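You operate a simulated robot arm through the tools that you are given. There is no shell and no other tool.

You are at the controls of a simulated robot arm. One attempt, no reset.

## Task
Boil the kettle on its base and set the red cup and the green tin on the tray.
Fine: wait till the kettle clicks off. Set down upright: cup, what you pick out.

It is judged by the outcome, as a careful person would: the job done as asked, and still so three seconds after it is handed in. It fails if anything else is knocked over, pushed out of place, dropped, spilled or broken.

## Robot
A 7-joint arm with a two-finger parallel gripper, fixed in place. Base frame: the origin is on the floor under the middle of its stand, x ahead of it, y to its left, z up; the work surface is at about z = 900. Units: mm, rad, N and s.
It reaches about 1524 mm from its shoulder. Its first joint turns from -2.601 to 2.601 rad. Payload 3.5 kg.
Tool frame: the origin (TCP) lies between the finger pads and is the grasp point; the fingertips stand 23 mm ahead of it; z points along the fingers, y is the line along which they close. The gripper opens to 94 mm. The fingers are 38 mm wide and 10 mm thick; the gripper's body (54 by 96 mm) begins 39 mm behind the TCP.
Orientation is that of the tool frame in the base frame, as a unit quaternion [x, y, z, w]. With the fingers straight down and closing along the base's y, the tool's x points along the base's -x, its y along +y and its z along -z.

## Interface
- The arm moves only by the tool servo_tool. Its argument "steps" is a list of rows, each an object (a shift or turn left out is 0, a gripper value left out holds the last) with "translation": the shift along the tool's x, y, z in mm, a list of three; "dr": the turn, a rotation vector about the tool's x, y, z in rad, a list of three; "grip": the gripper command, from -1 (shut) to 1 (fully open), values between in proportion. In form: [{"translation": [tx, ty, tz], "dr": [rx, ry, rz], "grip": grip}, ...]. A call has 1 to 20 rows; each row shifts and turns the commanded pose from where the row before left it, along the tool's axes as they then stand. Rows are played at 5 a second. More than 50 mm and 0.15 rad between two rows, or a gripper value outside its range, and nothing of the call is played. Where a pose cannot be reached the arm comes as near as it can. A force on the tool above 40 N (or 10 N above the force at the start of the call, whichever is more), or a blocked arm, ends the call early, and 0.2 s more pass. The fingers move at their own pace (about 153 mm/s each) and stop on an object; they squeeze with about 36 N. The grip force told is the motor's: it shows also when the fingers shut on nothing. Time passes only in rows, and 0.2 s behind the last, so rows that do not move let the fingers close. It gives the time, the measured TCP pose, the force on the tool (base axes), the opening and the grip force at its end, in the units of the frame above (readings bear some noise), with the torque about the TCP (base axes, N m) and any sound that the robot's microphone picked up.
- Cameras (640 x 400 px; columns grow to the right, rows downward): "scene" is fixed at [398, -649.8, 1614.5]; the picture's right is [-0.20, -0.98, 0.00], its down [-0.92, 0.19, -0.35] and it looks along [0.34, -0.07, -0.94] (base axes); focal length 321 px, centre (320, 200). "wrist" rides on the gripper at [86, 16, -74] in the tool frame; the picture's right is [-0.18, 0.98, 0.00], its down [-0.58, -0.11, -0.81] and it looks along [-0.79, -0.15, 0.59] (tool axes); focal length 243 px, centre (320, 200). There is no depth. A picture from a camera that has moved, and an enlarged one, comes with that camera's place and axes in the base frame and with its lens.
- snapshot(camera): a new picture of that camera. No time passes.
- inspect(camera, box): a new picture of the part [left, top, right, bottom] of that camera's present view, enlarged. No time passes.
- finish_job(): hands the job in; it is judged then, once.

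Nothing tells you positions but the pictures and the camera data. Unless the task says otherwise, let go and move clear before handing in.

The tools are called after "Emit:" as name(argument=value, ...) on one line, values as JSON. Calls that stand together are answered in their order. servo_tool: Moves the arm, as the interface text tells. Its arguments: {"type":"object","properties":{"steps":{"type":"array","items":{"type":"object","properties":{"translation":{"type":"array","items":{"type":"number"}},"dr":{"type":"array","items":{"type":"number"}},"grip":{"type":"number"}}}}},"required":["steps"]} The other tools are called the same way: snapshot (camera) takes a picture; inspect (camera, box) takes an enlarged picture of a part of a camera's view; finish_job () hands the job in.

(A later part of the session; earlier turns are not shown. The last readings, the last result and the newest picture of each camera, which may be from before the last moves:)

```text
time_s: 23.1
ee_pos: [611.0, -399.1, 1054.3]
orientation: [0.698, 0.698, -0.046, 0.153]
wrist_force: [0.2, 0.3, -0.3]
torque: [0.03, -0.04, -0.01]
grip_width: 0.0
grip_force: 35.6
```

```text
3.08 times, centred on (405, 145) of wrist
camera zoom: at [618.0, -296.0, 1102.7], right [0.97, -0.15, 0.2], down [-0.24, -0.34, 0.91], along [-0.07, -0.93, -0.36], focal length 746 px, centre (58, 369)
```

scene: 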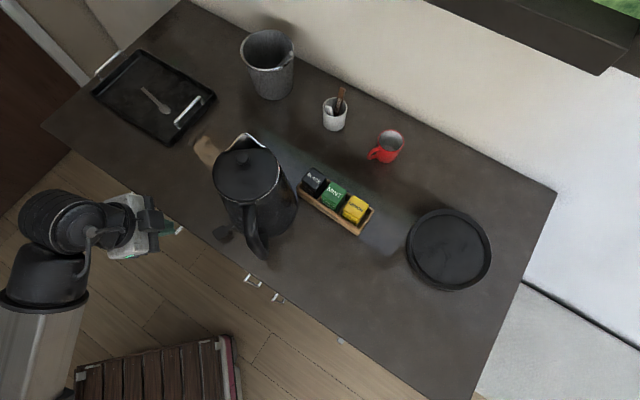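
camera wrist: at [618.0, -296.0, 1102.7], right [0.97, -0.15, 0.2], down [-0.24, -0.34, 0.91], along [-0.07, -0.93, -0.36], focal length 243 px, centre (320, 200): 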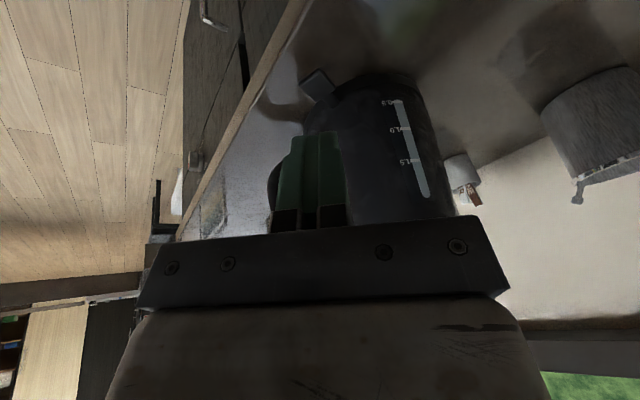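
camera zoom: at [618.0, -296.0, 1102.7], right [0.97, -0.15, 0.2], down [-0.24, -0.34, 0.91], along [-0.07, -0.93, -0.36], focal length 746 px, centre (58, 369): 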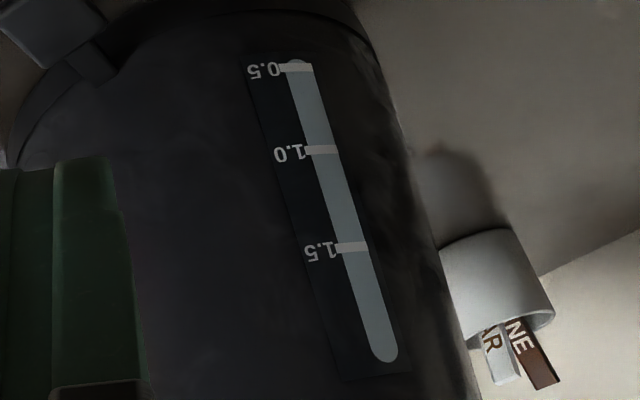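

The ring looks like the kettle's foot, with the paddle stalk entering the body above it. I'll reorient so the hand leans away from the kettle with the fingertip edge level over the paddle, then hover above it.

Emit:
servo_tool(steps=[{"dr": [0.048, 0.088, 0]}, {"dr": [0.048, 0.088, 0]}, {"dr": [0.048, 0.088, 0]}, {"dr": [0, 0, 0.134]}, {"dr": [0, 0, 0.134]}, {"dr": [0, 0, 0.134]}, {"dr": [0, 0, 0.134]}, {"dr": [0, 0, 0.134]}, {"dr": [0, 0, 0.134]}, {"dr": [0, 0, 0.134]}, {"dr": [0, 0, 0.134]}, {"dr": [-0.117, 0, 0]}, {"dr": [-0.117, 0, 0]}, {"dr": [-0.116, 0, 0]}, {"translation": [0, 0, 0]}])

Emit:
snapshot(camera="scene")

Emit:
snapshot(camera="wrist")

```text
time_s: 26.3
ee_pos: [610.7, -398.9, 1054.4]
orientation: [0.952, 0.242, 0.045, 0.18]
wrist_force: [-0.2, -0.7, 0.5]
torque: [0.01, 0.04, 0.02]
grip_width: 0.0
grip_force: 36.9
```

```text
taken
```

scene: 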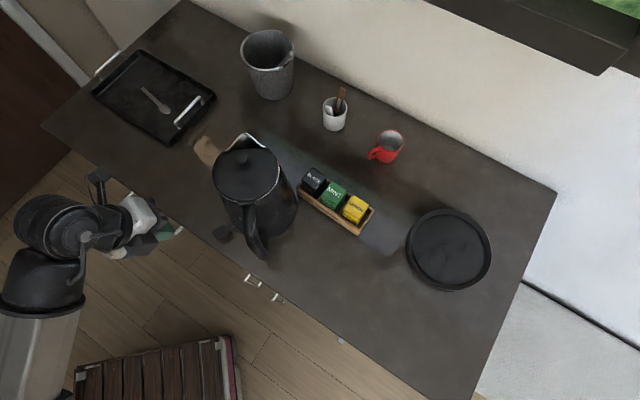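

```text
taken
camera wrist: at [681.6, -348.0, 1128.9], right [0.28, -0.89, 0.36], down [-0.7, 0.07, 0.71], along [-0.66, -0.45, -0.6], focal length 243 px, centre (320, 200)
```

wrist: 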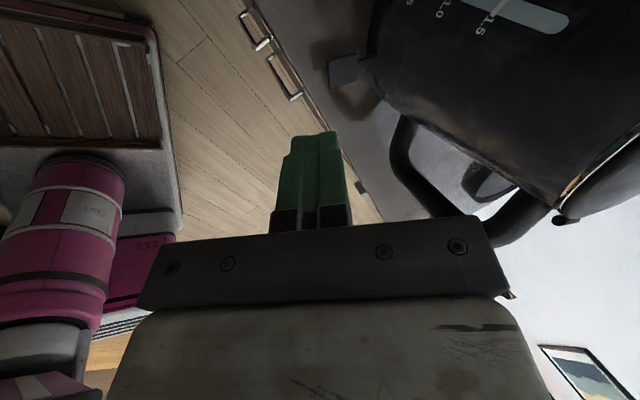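

Emit:
servo_tool(steps=[{"translation": [-8.6, 14.6, 25.2]}, {"translation": [-8.6, 14.6, 25.2]}, {"translation": [-8.6, 14.6, 25.2]}, {"translation": [0, 0, 0]}])

Emit:
snapshot(camera="scene")

Emit:
snapshot(camera="wrist")

Emit:
inspect(camera="scene", box=[180, 190, 280, 260])

```text
time_s: 27.3
ee_pos: [621.0, -472.1, 998.8]
orientation: [0.952, 0.242, 0.044, 0.18]
wrist_force: [0.0, -0.8, 0.0]
torque: [0.0, 0.04, -0.01]
grip_width: 0.0
grip_force: 36.3
```

```text
taken
```

scene: 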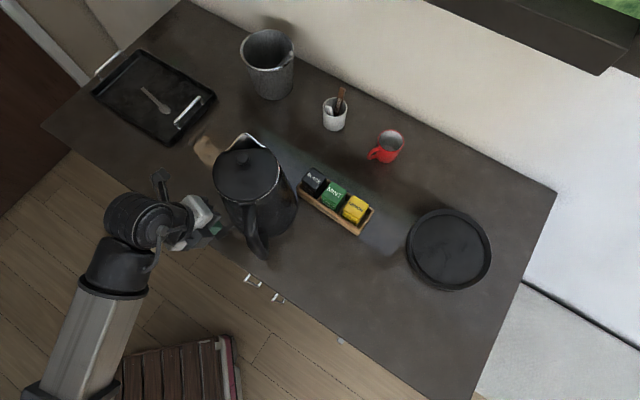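

```text
taken
camera wrist: at [691.1, -421.0, 1074.0], right [0.28, -0.89, 0.36], down [-0.7, 0.07, 0.71], along [-0.66, -0.45, -0.6], focal length 243 px, centre (320, 200)
```

wrist: 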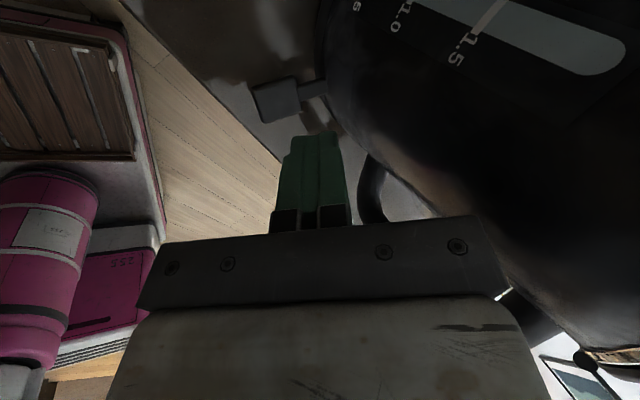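

```text
5.71 times, centred on (230, 225) of scene
camera zoom: at [398.0, -649.8, 1614.5], right [-0.2, -0.98, 0.0], down [-0.92, 0.19, -0.35], along [0.34, -0.07, -0.94], focal length 1834 px, centre (834, 57)
```

zoom: 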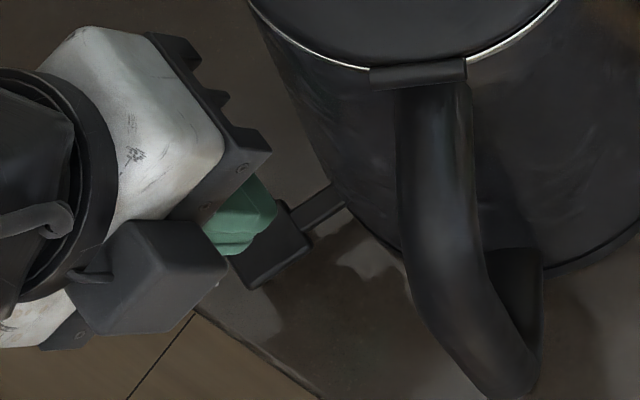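

The fingertip edge lies over the paddle, which the wrist view puts at about (624,-473,920). I'll descend to just above it, then press in small steps and listen for a click.

Emit:
servo_tool(steps=[{"translation": [1, -6.5, 16.7]}, {"translation": [1, -6.5, 16.7]}, {"translation": [0, -2.5, 6.5]}, {"translation": [0, 0, 0]}])

Emit:
snapshot(camera="wrist")

Emit:
inspect(camera="scene", box=[180, 190, 280, 260])

```text
time_s: 28.3
ee_pos: [624.4, -471.2, 956.4]
orientation: [0.952, 0.242, 0.044, 0.18]
wrist_force: [0.3, -0.3, 0.0]
torque: [0.0, -0.01, 0.01]
grip_width: 0.0
grip_force: 35.9
```

```text
taken
camera wrist: at [693.8, -420.7, 1031.8], right [0.28, -0.89, 0.36], down [-0.7, 0.07, 0.71], along [-0.66, -0.45, -0.6], focal length 243 px, centre (320, 200)
```

wrist: 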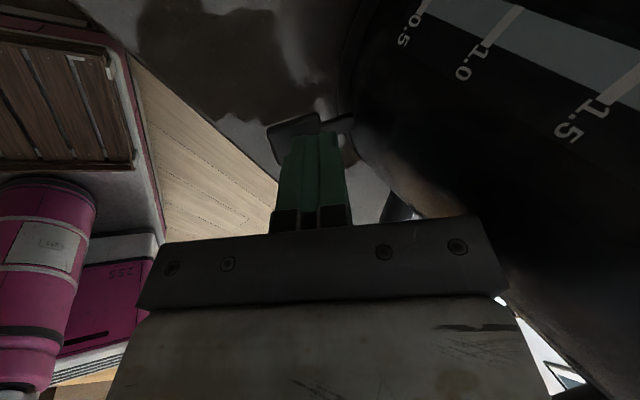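

```text
5.71 times, centred on (230, 225) of scene
camera zoom: at [398.0, -649.8, 1614.5], right [-0.2, -0.98, 0.0], down [-0.92, 0.19, -0.35], along [0.34, -0.07, -0.94], focal length 1834 px, centre (834, 57)
```

zoom: 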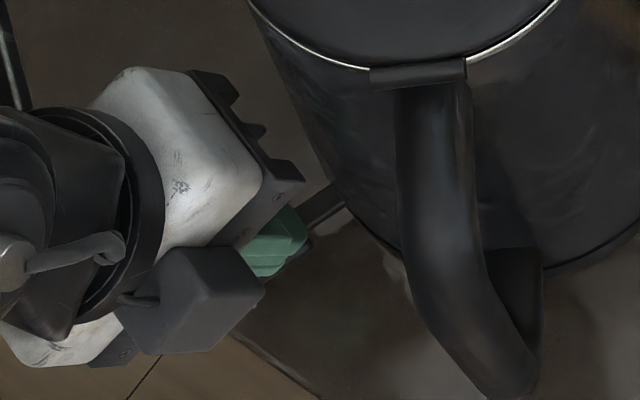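

Emit:
servo_tool(steps=[{"translation": [0, -1.1, 2.8]}, {"translation": [0, -1.1, 2.8]}, {"translation": [0, -1.1, 2.8]}])

Emit:
servo_tool(steps=[{"translation": [0, -0.7, 1.9]}, {"translation": [0, -0.7, 1.9]}])

```text
time_s: 29.1
ee_pos: [621.6, -471.0, 947.6]
orientation: [0.953, 0.242, 0.044, 0.179]
wrist_force: [0.4, 0.0, -0.3]
torque: [0.01, 0.0, -0.01]
grip_width: 0.0
grip_force: 35.8
```

```text
time_s: 29.7
ee_pos: [623.0, -471.1, 943.7]
orientation: [0.952, 0.242, 0.045, 0.179]
wrist_force: [-0.9, 0.0, 0.3]
torque: [0.02, -0.01, 0.03]
grip_width: 0.1
grip_force: 36.0
```

Emit:
servo_tool(steps=[{"translation": [0, -0.7, 1.9]}, {"translation": [0, -0.7, 1.9]}])

Emit:
servo_tool(steps=[{"translation": [0, -0.7, 1.9]}, {"translation": [0, -0.7, 1.9]}])

Emit:
snapshot(camera="wrist")

```text
time_s: 30.3
ee_pos: [622.3, -470.5, 939.0]
orientation: [0.952, 0.243, 0.045, 0.179]
wrist_force: [-0.6, 0.4, 7.0]
torque: [-0.05, 0.11, -0.04]
grip_width: 0.0
grip_force: 35.9
```

```text
time_s: 30.9
ee_pos: [621.7, -469.5, 935.0]
orientation: [0.952, 0.243, 0.044, 0.18]
wrist_force: [-5.2, 4.5, 17.6]
torque: [0.01, 0.13, -0.09]
grip_width: 0.0
grip_force: 36.0
```

```text
taken
camera wrist: at [692.4, -419.2, 1010.9], right [0.28, -0.89, 0.36], down [-0.7, 0.07, 0.71], along [-0.66, -0.45, -0.6], focal length 243 px, centre (320, 200)
```

wrist: 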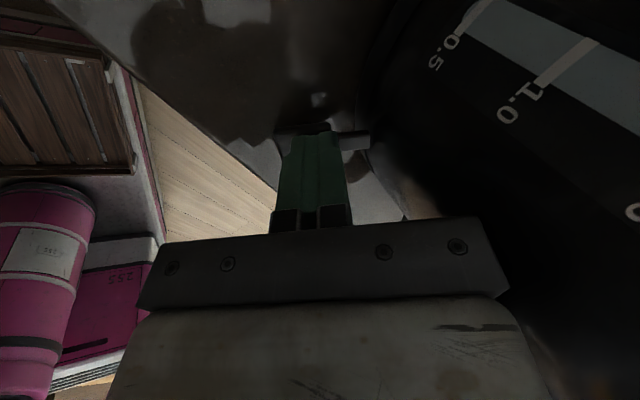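

The fingers are pressing on the paddle with about 18 N and there has been no click. I'll check that the kettle hasn't shifted before pressing any further.

Emit:
inspect(camera="scene", box=[190, 130, 310, 270])

Emit:
inspect(camera="wrist", box=[260, 100, 400, 190])

```text
2.86 times, centred on (250, 200) of scene
camera zoom: at [398.0, -649.8, 1614.5], right [-0.2, -0.98, 0.0], down [-0.92, 0.19, -0.35], along [0.34, -0.07, -0.94], focal length 917 px, centre (520, 200)
```

zoom: 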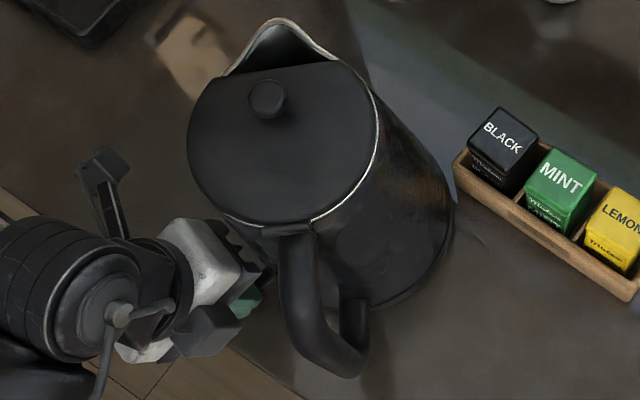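

```text
4.44 times, centred on (330, 145) of wrist
camera zoom: at [692.4, -419.2, 1010.9], right [0.28, -0.89, 0.36], down [-0.7, 0.07, 0.71], along [-0.66, -0.45, -0.6], focal length 1078 px, centre (276, 444)
```

zoom: 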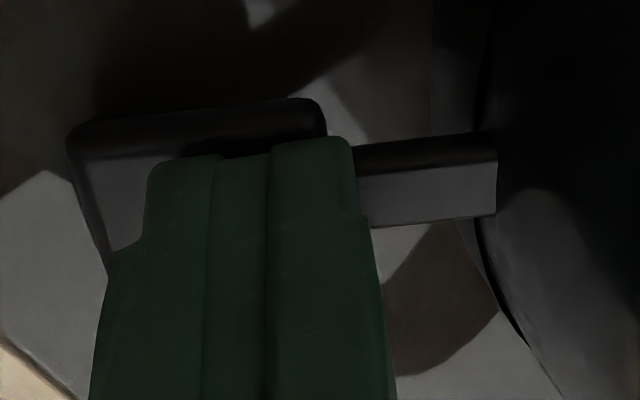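

The kettle has begun to tip toward the paddle under the press, so the paddle doesn't latch here. I'll back off slowly so it settles upright again.

Emit:
servo_tool(steps=[{"translation": [0, 0.36, -0.93]}, {"translation": [0, 0.36, -0.93]}, {"translation": [0, 0.36, -0.93]}, {"translation": [0, 0.36, -0.93]}, {"translation": [0, 0.36, -0.93]}, {"translation": [0, 0.36, -0.93]}, {"translation": [0, 0.36, -0.93]}, {"translation": [0, 0.36, -0.93]}, {"translation": [0, 0.36, -0.93]}, {"translation": [0, 0.36, -0.93]}])

Emit:
inspect(camera="scene", box=[190, 130, 310, 270])

```text
time_s: 33.1
ee_pos: [623.4, -471.6, 945.0]
orientation: [0.953, 0.242, 0.045, 0.179]
wrist_force: [-0.2, -0.1, -0.1]
torque: [-0.01, -0.03, 0.0]
grip_width: 0.2
grip_force: 36.5
```

```text
2.86 times, centred on (250, 200) of scene
camera zoom: at [398.0, -649.8, 1614.5], right [-0.2, -0.98, 0.0], down [-0.92, 0.19, -0.35], along [0.34, -0.07, -0.94], focal length 917 px, centre (520, 200)
```

zoom: 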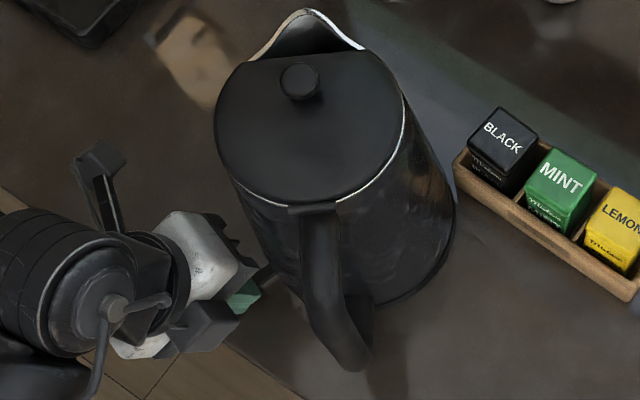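

The kettle is back upright in its original place, and it feels light (under 1 kg). Since the paddle doesn't latch here, I now take the rimmed round disc at (482,-956) to be its power base. Next I'll back away and look at the handle from the +y side to plan a grasp.

Emit:
servo_tool(steps=[{"translation": [0, 7, -18]}, {"translation": [4, -10, -38]}, {"translation": [5, -12, -38]}, {"translation": [5, -12, -38]}, {"dr": [0.12, 0, 0]}, {"dr": [0.12, 0, 0]}, {"dr": [0.12, 0, 0]}, {"dr": [0, 0, -0.134]}, {"dr": [0, 0, -0.134]}, {"dr": [0, 0, -0.134]}, {"dr": [0, 0, -0.134]}, {"dr": [0, 0, -0.134]}, {"dr": [0, 0, -0.134]}, {"dr": [0, 0, -0.134]}, {"dr": [0, 0, -0.134], "grip": 1}, {"translation": [0, 0, 0]}])

Emit:
snapshot(camera="wrist")

Emit:
snapshot(camera="scene")

```text
time_s: 36.5
ee_pos: [599.2, -399.1, 1057.6]
orientation: [0.707, 0.707, -0.002, 0.005]
wrist_force: [0.7, -0.1, 0.0]
torque: [0.02, 0.03, -0.01]
grip_width: 93.9
grip_force: 0.1
```

```text
taken
camera wrist: at [616.3, -314.0, 1131.7], right [0.98, -0.18, 0.01], down [-0.11, -0.57, 0.81], along [-0.14, -0.8, -0.58], focal length 243 px, centre (320, 200)
```

wrist: 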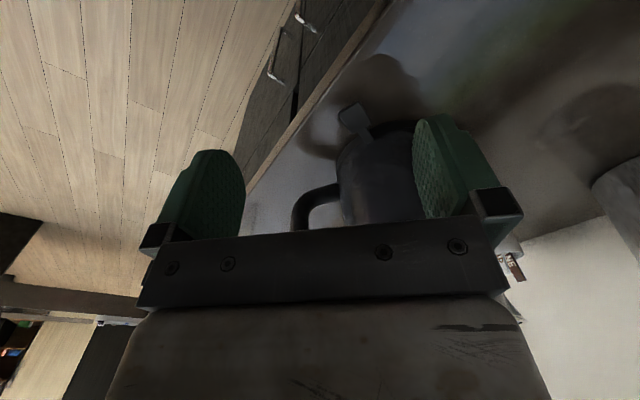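

```text
taken
```

scene: 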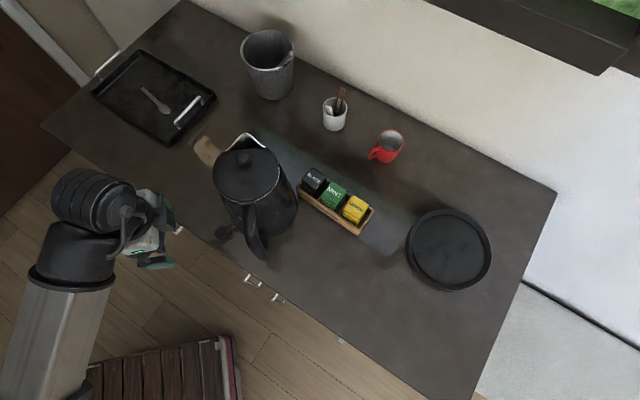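

Emit:
servo_tool(steps=[{"translation": [0, -15, -35]}, {"translation": [0, -15, -35]}, {"translation": [0, -15, -30]}, {"translation": [0, 0, 0]}])

Emit:
snapshot(camera="wrist")

Emit:
inspect(camera="wrist", box=[240, 60, 440, 240])

```text
time_s: 37.5
ee_pos: [566.8, -405.9, 1129.4]
orientation: [0.706, 0.708, 0.001, 0.018]
wrist_force: [0.4, 0.9, 1.0]
torque: [0.01, 0.01, -0.02]
grip_width: 94.1
grip_force: 0.1
out of reach, approached as far as the arm can: row 2, 3
```

```text
taken
camera wrist: at [581.9, -319.9, 1202.6], right [0.98, -0.18, 0.03], down [-0.13, -0.56, 0.82], along [-0.13, -0.81, -0.58], focal length 243 px, centre (320, 200)
```

wrist: 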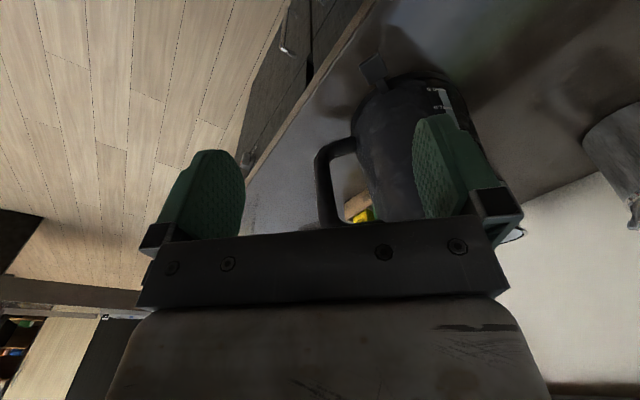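

```text
2.22 times, centred on (340, 150) of wrist
camera zoom: at [581.9, -319.9, 1202.6], right [0.98, -0.18, 0.03], down [-0.13, -0.56, 0.82], along [-0.13, -0.81, -0.58], focal length 539 px, centre (276, 311)
```

zoom: 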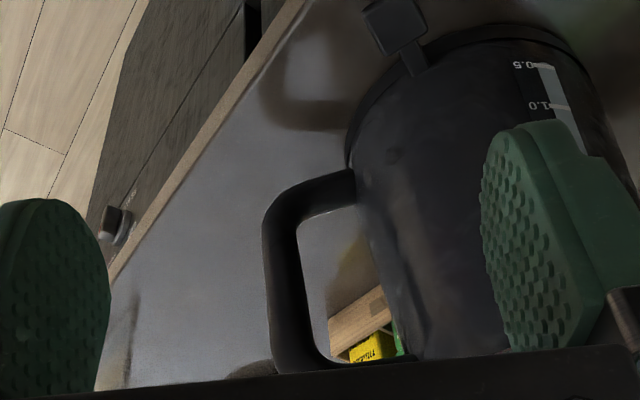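

The handle loop shows clearly: a vertical bar near x 547, about 21 mm thick, spanning z 955–1050. I'll zoom in from the scene camera to fix its y position.

Emit:
inspect(camera="scene", box=[220, 195, 300, 265])

Emit:
inspect(camera="wrist", box=[300, 120, 400, 235])

```text
5.71 times, centred on (260, 230) of scene
camera zoom: at [398.0, -649.8, 1614.5], right [-0.2, -0.98, 0.0], down [-0.92, 0.19, -0.35], along [0.34, -0.07, -0.94], focal length 1834 px, centre (663, 29)
```

zoom: 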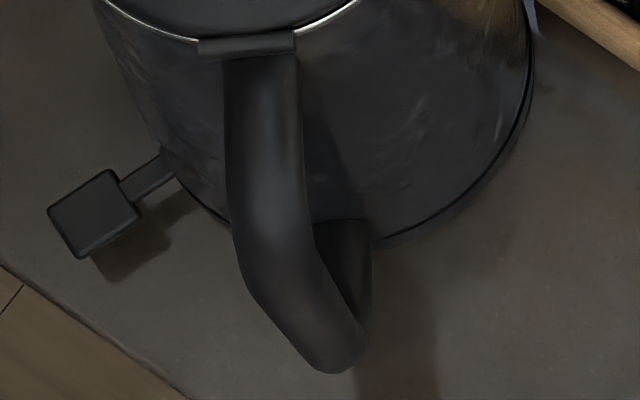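

```text
3.48 times, centred on (350, 178) of wrist
camera zoom: at [581.9, -319.9, 1202.6], right [0.98, -0.18, 0.03], down [-0.13, -0.56, 0.82], along [-0.13, -0.81, -0.58], focal length 844 px, centre (216, 278)
```

zoom: 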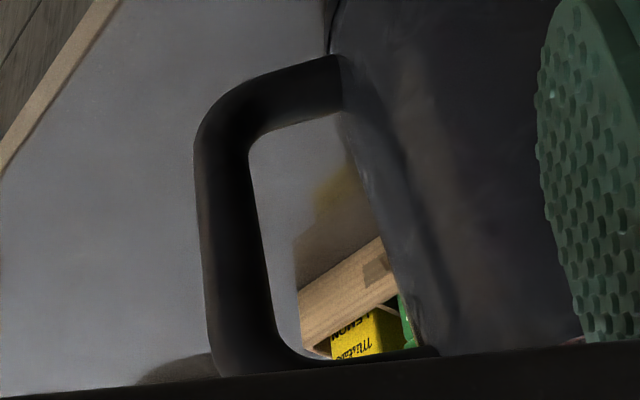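

The bar centre is at about (549,-560,1003). I'll grip it from the +y side with the hand leaned 60°, closing along x, which resists the kettle pitching nose-down. First I'll back off and lean.

Emit:
servo_tool(steps=[{"translation": [30, -18, 20], "grip": 0.2}, {"translation": [0, 0, 40]}, {"dr": [0, -0.146, 0]}, {"dr": [0, -0.146, 0]}, {"dr": [0, -0.146, 0]}, {"dr": [0, -0.146, 0]}, {"dr": [0, -0.146, 0]}, {"dr": [0, -0.146, 0]}, {"dr": [0, -0.146, 0]}, {"translation": [0, 0, 0]}])

Emit:
snapshot(camera="scene")

Emit:
snapshot(camera="wrist")

```text
time_s: 39.7
ee_pos: [551.8, -378.9, 1064.4]
orientation: [0.615, 0.614, -0.348, 0.351]
wrist_force: [-0.3, -0.8, 1.1]
torque: [0.03, 0.01, -0.01]
grip_width: 56.3
grip_force: 0.1
out of reach, approached as far as the arm can: row 1
```

```text
taken
```

scene: 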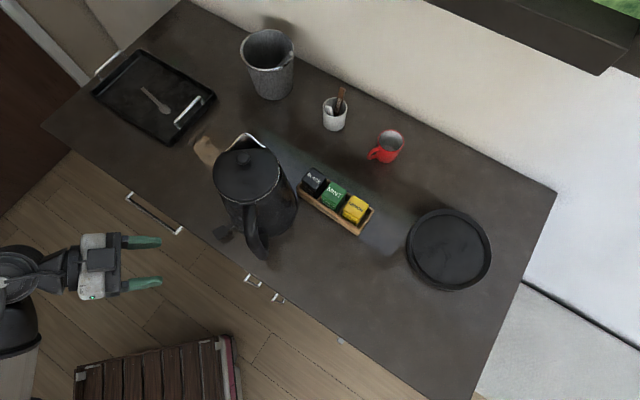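

```text
taken
camera wrist: at [568.8, -272.2, 1027.2], right [0.98, -0.09, 0.16], down [-0.11, 0.4, 0.91], along [-0.15, -0.91, 0.38], focal length 243 px, centre (320, 200)
```

wrist: 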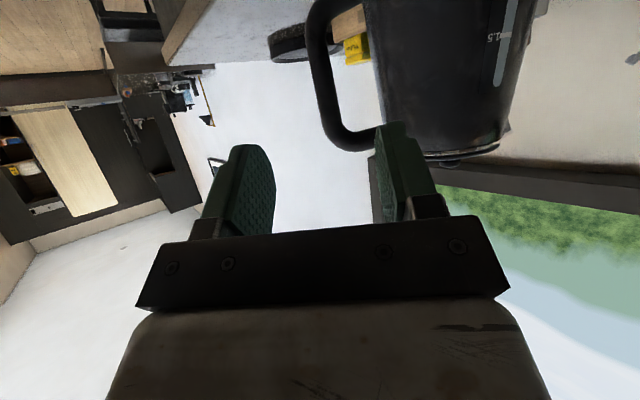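

This low view also shows the disc in profile behind the handle. I'll zoom in on it.

Emit:
inspect(camera="wrist", box=[255, 10, 335, 70])

Emit:
inspect(camera="wrist", box=[260, 0, 560, 190])

```text
6.67 times, centred on (295, 40) of wrist
camera zoom: at [568.8, -272.2, 1027.2], right [0.98, -0.09, 0.16], down [-0.11, 0.4, 0.91], along [-0.15, -0.91, 0.38], focal length 1618 px, centre (487, 1267)
```

zoom: 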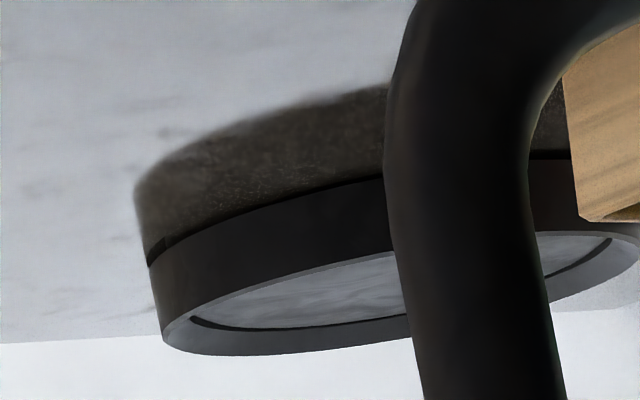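

```text
2.11 times, centred on (410, 95) of wrist
camera zoom: at [568.8, -272.2, 1027.2], right [0.98, -0.09, 0.16], down [-0.11, 0.4, 0.91], along [-0.15, -0.91, 0.38], focal length 511 px, centre (130, 421)
```

zoom: 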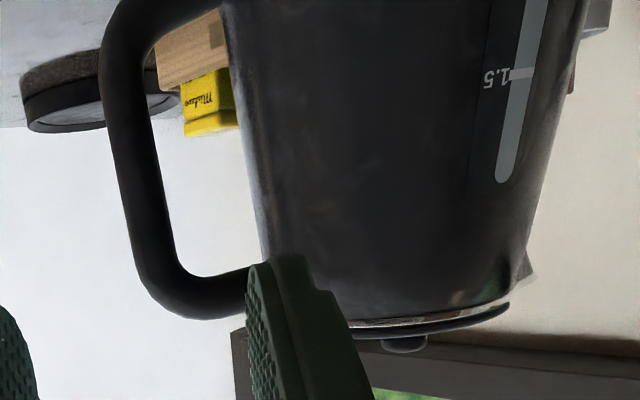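

The disc is a raised ring about 25 mm high with a shallow recess, which fits a seat for the kettle. I'll move to a pre-grasp point in front of the handle bar.

Emit:
servo_tool(steps=[{"translation": [5.4, -0.9, 30.7]}, {"translation": [5.4, -0.9, 30.7]}, {"translation": [5.4, -0.9, 30.7]}, {"translation": [0, 0, 0]}])

Emit:
snapshot(camera="wrist")

Emit:
inspect(camera="scene", box=[160, 180, 300, 280])

```text
time_s: 40.7
ee_pos: [548.9, -450.4, 1002.3]
orientation: [0.615, 0.614, -0.348, 0.351]
wrist_force: [0.0, -0.1, 0.9]
torque: [0.0, 0.0, -0.07]
grip_width: 56.3
grip_force: 0.0
```

```text
taken
camera wrist: at [565.9, -343.8, 966.2], right [0.98, -0.09, 0.16], down [-0.11, 0.39, 0.91], along [-0.15, -0.91, 0.38], focal length 243 px, centre (320, 200)
```

wrist: 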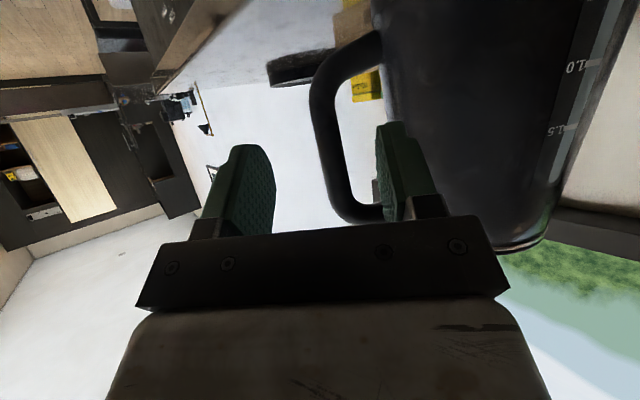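

```text
4.00 times, centred on (230, 230) of scene
camera zoom: at [398.0, -649.8, 1614.5], right [-0.2, -0.98, 0.0], down [-0.92, 0.19, -0.35], along [0.34, -0.07, -0.94], focal length 1284 px, centre (680, 80)
```

zoom: 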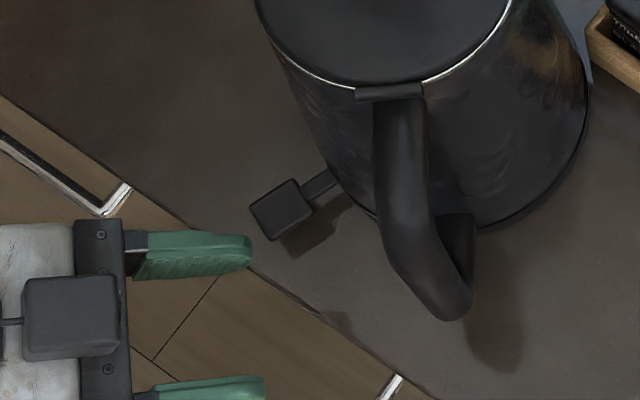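

Everything lines up, with the bar at about x 547. I'll advance toward the handle in two stages and check in between.

Emit:
servo_tool(steps=[{"translation": [-14, -0.5, 23.6]}, {"translation": [-14, -0.5, 23.6]}, {"translation": [-7, 0, 11.8]}, {"translation": [0, 0, 0]}])

Emit:
snapshot(camera="wrist")

Emit:
inspect(camera="scene", box=[180, 180, 320, 280])

```text
time_s: 41.7
ee_pos: [547.4, -520.0, 1001.5]
orientation: [0.616, 0.613, -0.349, 0.351]
wrist_force: [-0.4, -0.2, 0.1]
torque: [0.02, 0.01, 0.01]
grip_width: 56.4
grip_force: 0.1
```

```text
taken
camera wrist: at [564.6, -411.9, 965.8], right [0.98, -0.09, 0.16], down [-0.11, 0.39, 0.91], along [-0.15, -0.91, 0.38], focal length 243 px, centre (320, 200)
```

wrist: 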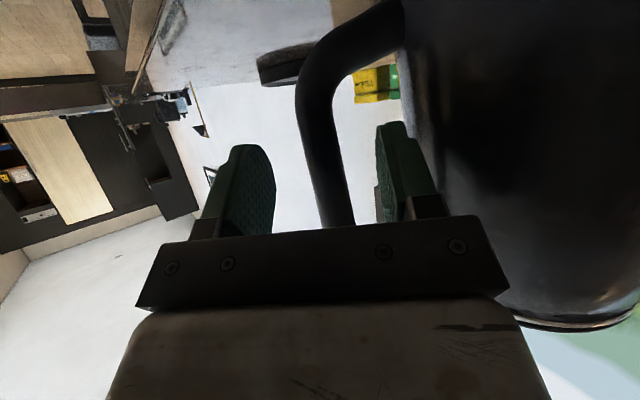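

```text
4.00 times, centred on (250, 230) of scene
camera zoom: at [398.0, -649.8, 1614.5], right [-0.2, -0.98, 0.0], down [-0.92, 0.19, -0.35], along [0.34, -0.07, -0.94], focal length 1284 px, centre (600, 80)
```

zoom: 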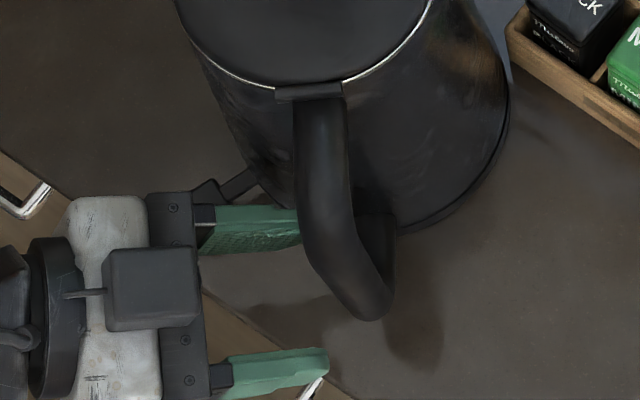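

Emit:
servo_tool(steps=[{"translation": [-10.5, 0, 18]}, {"translation": [-10.5, 0, 18]}, {"translation": [0, 0, 0]}])

Emit:
snapshot(camera="wrist")

Emit:
inspect(camera="scene", box=[180, 180, 320, 280])

```text
time_s: 42.5
ee_pos: [548.1, -560.3, 1001.4]
orientation: [0.615, 0.614, -0.348, 0.352]
wrist_force: [0.3, -0.3, -0.1]
torque: [-0.01, 0.03, -0.01]
grip_width: 56.4
grip_force: 0.0
```

```text
taken
camera wrist: at [565.3, -453.2, 965.7], right [0.98, -0.09, 0.16], down [-0.11, 0.39, 0.91], along [-0.15, -0.91, 0.38], focal length 243 px, centre (320, 200)
```

wrist: 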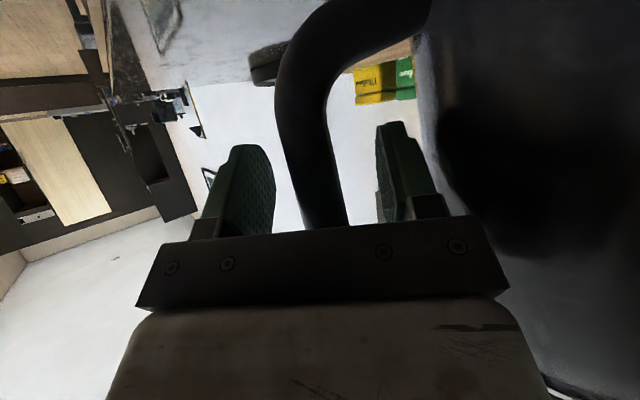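

```text
4.00 times, centred on (250, 230) of scene
camera zoom: at [398.0, -649.8, 1614.5], right [-0.2, -0.98, 0.0], down [-0.92, 0.19, -0.35], along [0.34, -0.07, -0.94], focal length 1284 px, centre (600, 80)
```

zoom: 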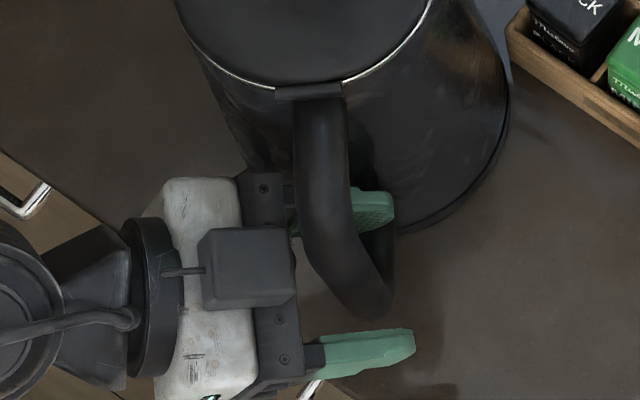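

The fingers straddle the bar with the TCP centred on it. I'll close on the handle.

Emit:
servo_tool(steps=[{"grip": -0.45}, {"grip": -0.55}, {"grip": -1}, {"grip": -1}, {"grip": -1}])

Emit:
inspect(camera="scene", box=[180, 120, 360, 280])

```text
time_s: 43.7
ee_pos: [549.3, -559.3, 1001.2]
orientation: [0.615, 0.615, -0.347, 0.35]
wrist_force: [0.4, 0.3, -9.9]
torque: [0.1, 1.05, -0.03]
grip_width: 22.9
grip_force: 35.9
```

```text
2.50 times, centred on (270, 200) of scene
camera zoom: at [398.0, -649.8, 1614.5], right [-0.2, -0.98, 0.0], down [-0.92, 0.19, -0.35], along [0.34, -0.07, -0.94], focal length 802 px, centre (445, 200)
```

zoom: 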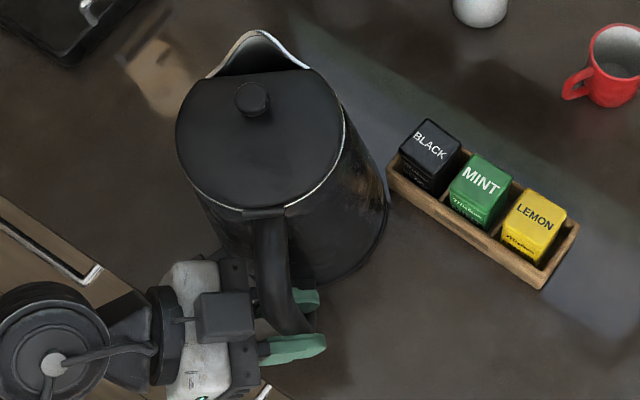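

The gripper holds the bar at 22.9 mm and the kettle hasn't moved. I'll lift it a little and check the weight, the tilt, and whether anything stays behind on the counter.

Emit:
servo_tool(steps=[{"translation": [-3.4, 0, -2.0]}, {"translation": [-3.4, 0, -2.0]}, {"translation": [-3.4, 0, -2.0]}, {"translation": [0, 0, 0]}])

Emit:
inspect(camera="scene", box=[180, 120, 360, 280])

Emit:
snapshot(camera="wrist")

```text
time_s: 44.7
ee_pos: [548.3, -560.8, 1013.9]
orientation: [0.615, 0.615, -0.348, 0.35]
wrist_force: [0.2, -0.3, -10.9]
torque: [0.09, 1.11, -0.02]
grip_width: 23.1
grip_force: 36.1
```

```text
2.50 times, centred on (270, 200) of scene
camera zoom: at [398.0, -649.8, 1614.5], right [-0.2, -0.98, 0.0], down [-0.92, 0.19, -0.35], along [0.34, -0.07, -0.94], focal length 802 px, centre (445, 200)
```

zoom: 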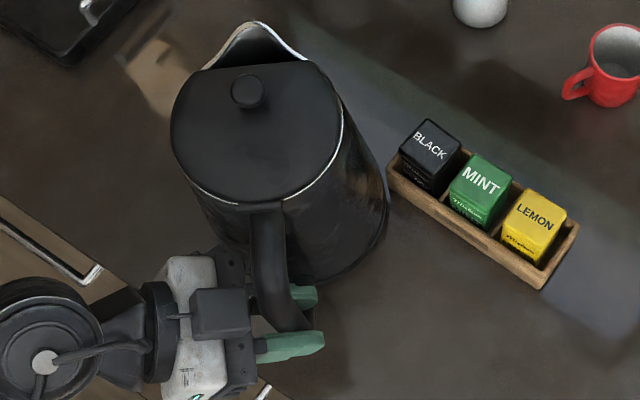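

```text
taken
camera wrist: at [565.3, -453.4, 977.1], right [0.98, -0.09, 0.16], down [-0.11, 0.39, 0.91], along [-0.15, -0.91, 0.38], focal length 243 px, centre (320, 200)
```

wrist: 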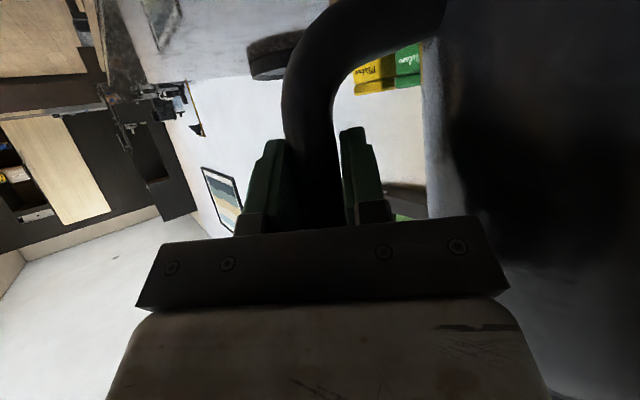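

The full weight of about 1.1 kg is on the gripper and it holds level. I'll lift further and check beneath.

Emit:
servo_tool(steps=[{"translation": [-8.6, 0, -5.1]}, {"translation": [-8.6, 0, -5.1]}, {"translation": [-8.6, 0, -5.1]}, {"translation": [0, 0, 0]}])

Emit:
inspect(camera="scene", box=[200, 120, 320, 250])

Emit:
snapshot(camera="scene")

```text
time_s: 45.7
ee_pos: [549.2, -561.8, 1043.4]
orientation: [0.615, 0.615, -0.348, 0.351]
wrist_force: [0.0, 0.3, -10.8]
torque: [0.09, 1.07, 0.03]
grip_width: 22.8
grip_force: 36.3
```

```text
3.08 times, centred on (260, 185) of scene
camera zoom: at [398.0, -649.8, 1614.5], right [-0.2, -0.98, 0.0], down [-0.92, 0.19, -0.35], along [0.34, -0.07, -0.94], focal length 988 px, centre (505, 246)
```

zoom: 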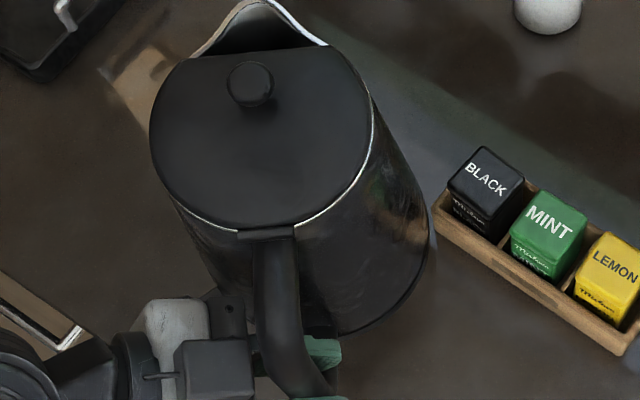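

```text
taken
```

scene: 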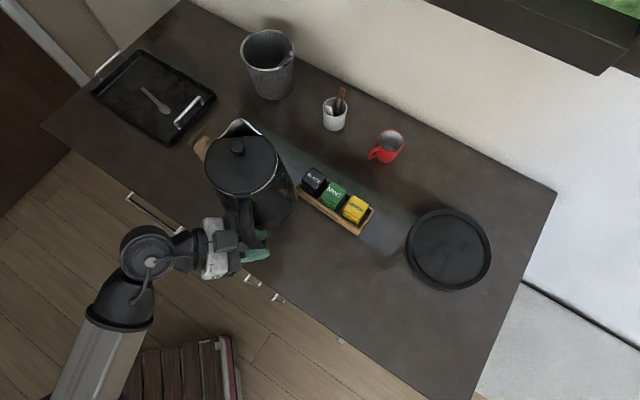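

Nothing stayed behind, so the kettle had been standing directly on the counter and the round disc must be its base. I'll lift clear of the tins and carry it around on the near side, slowly.

Emit:
servo_tool(steps=[{"translation": [-14.9, 0, -8.9]}, {"translation": [-14.9, 0, -8.9]}, {"translation": [-14.9, 0, -8.9]}, {"translation": [-6.7, -18.2, 11.2]}, {"translation": [-6.7, -18.2, 11.2]}, {"translation": [-6.7, -18.2, 11.2]}, {"translation": [-6.7, -18.2, 11.2]}, {"translation": [-6.7, -18.2, 11.2]}, {"translation": [-6.7, -18.2, 11.2]}, {"translation": [0, 0, 0]}])

Emit:
snapshot(camera="scene")

```text
time_s: 47.9
ee_pos: [438.6, -640.3, 1092.9]
orientation: [0.616, 0.614, -0.348, 0.35]
wrist_force: [0.1, 0.3, -10.1]
torque: [0.1, 1.12, -0.03]
grip_width: 23.0
grip_force: 35.7
```

```text
taken
```

scene: 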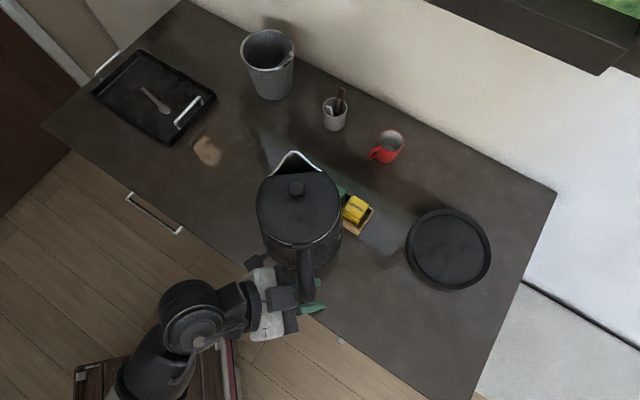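

Emit:
servo_tool(steps=[{"translation": [-8.5, -11.7, 14.3]}, {"translation": [-8.5, -11.7, 14.3]}, {"translation": [-8.5, -11.7, 14.3]}, {"translation": [-8.5, -11.7, 14.3]}, {"translation": [-8.5, -11.7, 14.3]}, {"translation": [-8.5, -11.7, 14.3]}, {"translation": [-10.2, -1.8, 17.2]}, {"translation": [-10.2, -1.8, 17.2]}, {"translation": [-10.2, -1.8, 17.2]}, {"translation": [-10.2, -1.8, 17.2]}, {"translation": [-10.2, -1.8, 17.2]}, {"translation": [-10.2, -1.8, 17.2]}, {"translation": [0, 0, 0]}])

Emit:
snapshot(camera="scene")

```text
time_s: 50.7
ee_pos: [358.5, -859.2, 1093.2]
orientation: [0.615, 0.614, -0.348, 0.351]
wrist_force: [0.4, -0.3, -10.2]
torque: [0.07, 1.07, 0.03]
grip_width: 23.2
grip_force: 35.9
```

```text
taken
```

scene: 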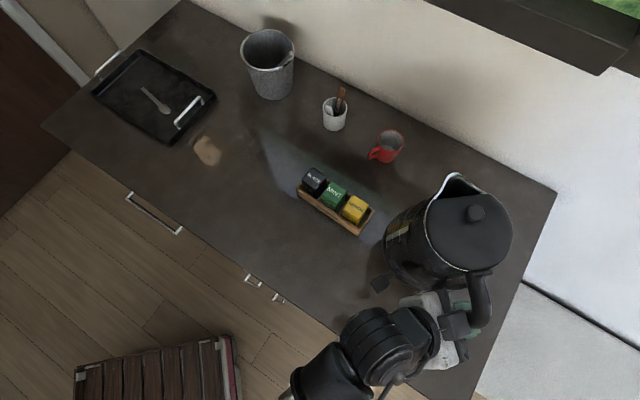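

Emit:
servo_tool(steps=[{"translation": [-11.1, 0.3, 18.7]}, {"translation": [-11.1, 0.3, 18.7]}, {"translation": [-11.1, 0.3, 18.7]}, {"translation": [-11.1, 0.3, 18.7]}, {"translation": [14.3, 0, 8.6]}, {"translation": [14.3, 0, 8.6]}, {"translation": [14.3, 0, 8.6]}, {"translation": [0, 0, 0]}])

Emit:
snapshot(camera="scene")

Emit:
inspect(camera="scene", box=[370, 170, 530, 310])

```text
time_s: 52.5
ee_pos: [358.2, -946.7, 1043.0]
orientation: [0.616, 0.614, -0.348, 0.35]
wrist_force: [0.4, 0.9, -10.5]
torque: [0.14, 1.02, 0.02]
grip_width: 23.2
grip_force: 35.9
```

```text
taken
```

scene: 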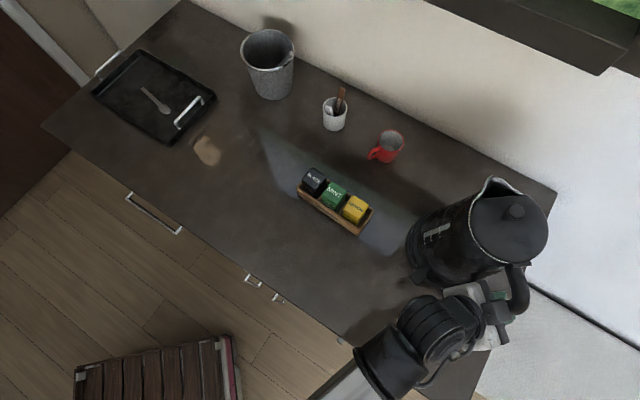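

```text
2.86 times, centred on (450, 240) of scene
camera zoom: at [398.0, -649.8, 1614.5], right [-0.2, -0.98, 0.0], down [-0.92, 0.19, -0.35], along [0.34, -0.07, -0.94], focal length 917 px, centre (-51, 86)
```

zoom: 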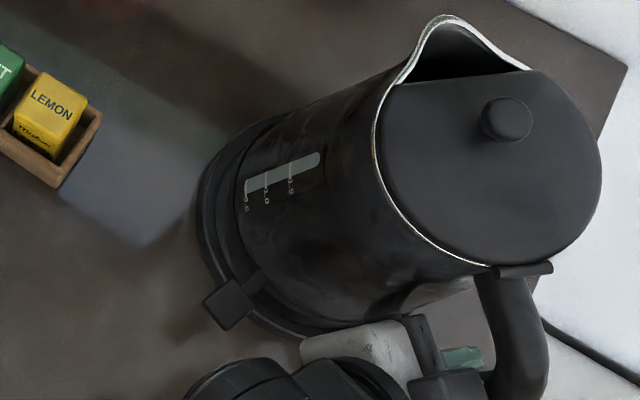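

The kettle hovers about 20 mm above the base. I'll zoom in on the foot against the base rim to check alignment before lowering.

Emit:
inspect(camera="scene", box=[400, 190, 490, 300])

Emit:
inspect(camera="scene", box=[412, 200, 462, 250])

Emit:
snapshot(camera="wrist")

```text
3.64 times, centred on (445, 245) of scene
camera zoom: at [398.0, -649.8, 1614.5], right [-0.2, -0.98, 0.0], down [-0.92, 0.19, -0.35], along [0.34, -0.07, -0.94], focal length 1167 px, centre (-134, 36)
```

zoom: 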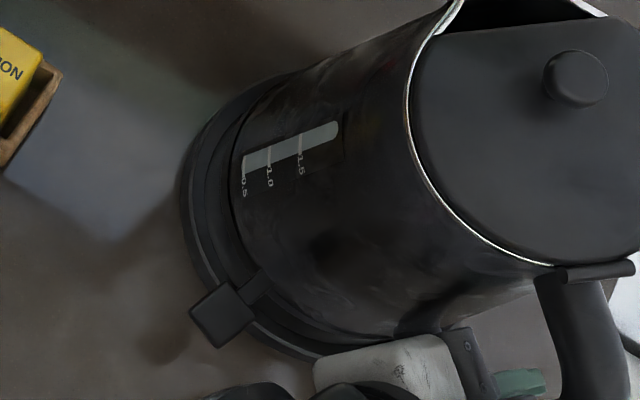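

```text
8.00 times, centred on (437, 225) of scene
camera zoom: at [398.0, -649.8, 1614.5], right [-0.2, -0.98, 0.0], down [-0.92, 0.19, -0.35], along [0.34, -0.07, -0.94], focal length 2568 px, centre (-616, 0)
```

zoom: 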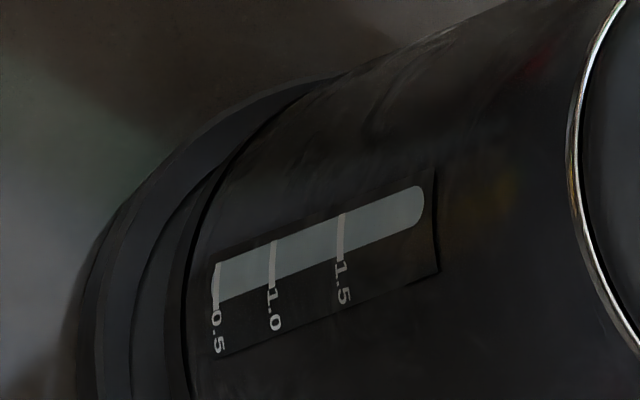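

```text
taken
camera wrist: at [375.2, -839.2, 1007.6], right [0.98, -0.09, 0.16], down [-0.11, 0.39, 0.91], along [-0.15, -0.91, 0.38], focal length 243 px, centre (320, 200)
```

wrist: 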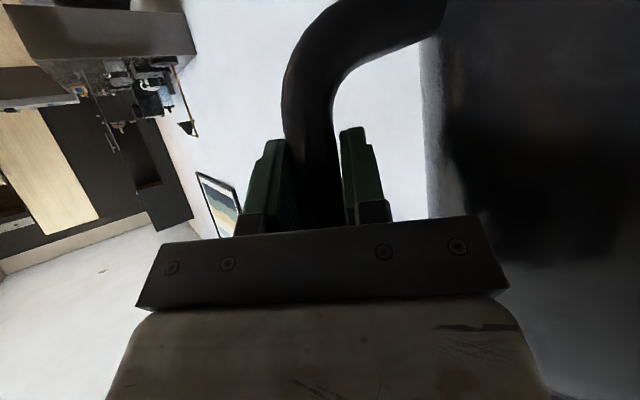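

Emit:
inspect(camera="scene", box=[412, 240, 472, 290])

Emit:
inspect(camera="scene", box=[410, 200, 460, 240])

```text
8.00 times, centred on (442, 265) of scene
camera zoom: at [398.0, -649.8, 1614.5], right [-0.2, -0.98, 0.0], down [-0.92, 0.19, -0.35], along [0.34, -0.07, -0.94], focal length 2568 px, centre (-656, -320)
```

zoom: 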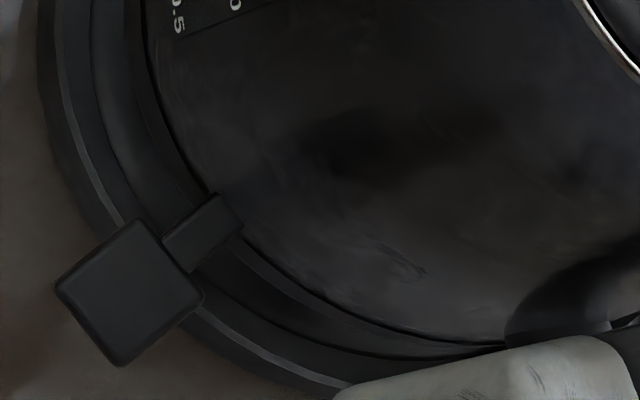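

```text
10.00 times, centred on (435, 220) of scene
camera zoom: at [398.0, -649.8, 1614.5], right [-0.2, -0.98, 0.0], down [-0.92, 0.19, -0.35], along [0.34, -0.07, -0.94], focal length 3209 px, centre (-830, 0)
```

zoom: 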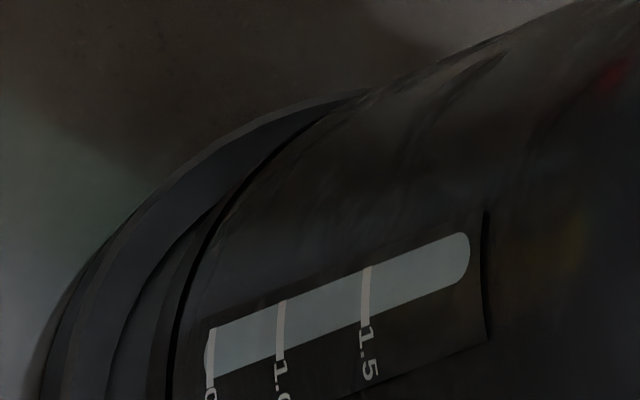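

The circle fits give the base centre at about (484,-958) and the kettle foot centre at about (483,-959), so they line up within 1–2 mm. I'll lower the kettle gently and watch the force for touchdown.

Emit:
servo_tool(steps=[{"translation": [4.3, 0, 2.57]}, {"translation": [4.3, 0, 2.57]}, {"translation": [2.6, 0, 1.54]}, {"translation": [0, 0, 0]}])

Emit:
inspect(camera="scene", box=[412, 240, 472, 290])

Emit:
inspect(camera="scene", box=[410, 200, 460, 240])

```text
time_s: 53.5
ee_pos: [359.4, -944.2, 1030.3]
orientation: [0.616, 0.614, -0.349, 0.35]
wrist_force: [0.1, -0.4, -10.1]
torque: [0.12, 1.07, -0.03]
grip_width: 22.9
grip_force: 35.4
```

```text
8.00 times, centred on (442, 265) of scene
camera zoom: at [398.0, -649.8, 1614.5], right [-0.2, -0.98, 0.0], down [-0.92, 0.19, -0.35], along [0.34, -0.07, -0.94], focal length 2568 px, centre (-656, -320)
```

zoom: 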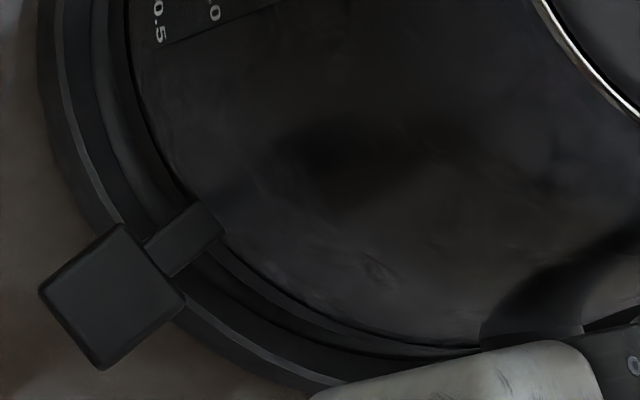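

```text
10.00 times, centred on (435, 220) of scene
camera zoom: at [398.0, -649.8, 1614.5], right [-0.2, -0.98, 0.0], down [-0.92, 0.19, -0.35], along [0.34, -0.07, -0.94], focal length 3209 px, centre (-830, 0)
```

zoom: 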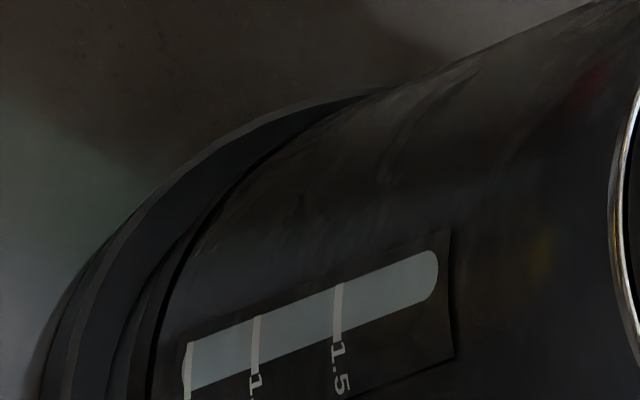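

Emit:
servo_tool(steps=[{"translation": [1.7, 0, 1.03]}, {"translation": [1.7, 0, 1.03]}, {"translation": [0, 0, 0]}])

Emit:
servo_tool(steps=[{"translation": [1.7, 0, 1.03]}, {"translation": [1.7, 0, 1.03]}, {"translation": [0, 0, 0]}])

```text
time_s: 54.3
ee_pos: [359.7, -945.6, 1027.7]
orientation: [0.616, 0.614, -0.349, 0.35]
wrist_force: [0.4, -0.2, -10.4]
torque: [0.12, 1.06, -0.03]
grip_width: 22.9
grip_force: 35.8
```

```text
time_s: 55.1
ee_pos: [360.3, -945.4, 1024.5]
orientation: [0.615, 0.615, -0.348, 0.351]
wrist_force: [0.4, 0.0, -10.1]
torque: [0.13, 1.04, -0.01]
grip_width: 23.1
grip_force: 36.5
```

Emit:
servo_tool(steps=[{"translation": [1.7, 0, 1.03]}, {"translation": [1.7, 0, 1.03]}, {"translation": [0, 0, 0]}])

Emit:
servo_tool(steps=[{"translation": [1.7, 0, 1.03]}, {"translation": [0, 0, 0]}])

Emit:
servo_tool(steps=[{"translation": [1.7, 0, 1.03]}, {"translation": [0, 0, 0]}])

```text
time_s: 55.9
ee_pos: [359.7, -946.8, 1018.8]
orientation: [0.616, 0.614, -0.349, 0.35]
wrist_force: [-0.7, 0.9, -9.5]
torque: [0.11, 1.06, 0.07]
grip_width: 22.6
grip_force: 36.5
```

```text
time_s: 56.5
ee_pos: [360.7, -945.8, 1015.9]
orientation: [0.616, 0.614, -0.349, 0.349]
wrist_force: [-0.4, 0.5, -10.4]
torque: [0.08, 1.09, 0.0]
grip_width: 22.9
grip_force: 36.0
```

```text
time_s: 57.1
ee_pos: [359.6, -945.4, 1014.7]
orientation: [0.615, 0.614, -0.348, 0.351]
wrist_force: [-1.3, -0.4, -4.7]
torque: [0.02, 0.84, -0.04]
grip_width: 22.9
grip_force: 36.4
```

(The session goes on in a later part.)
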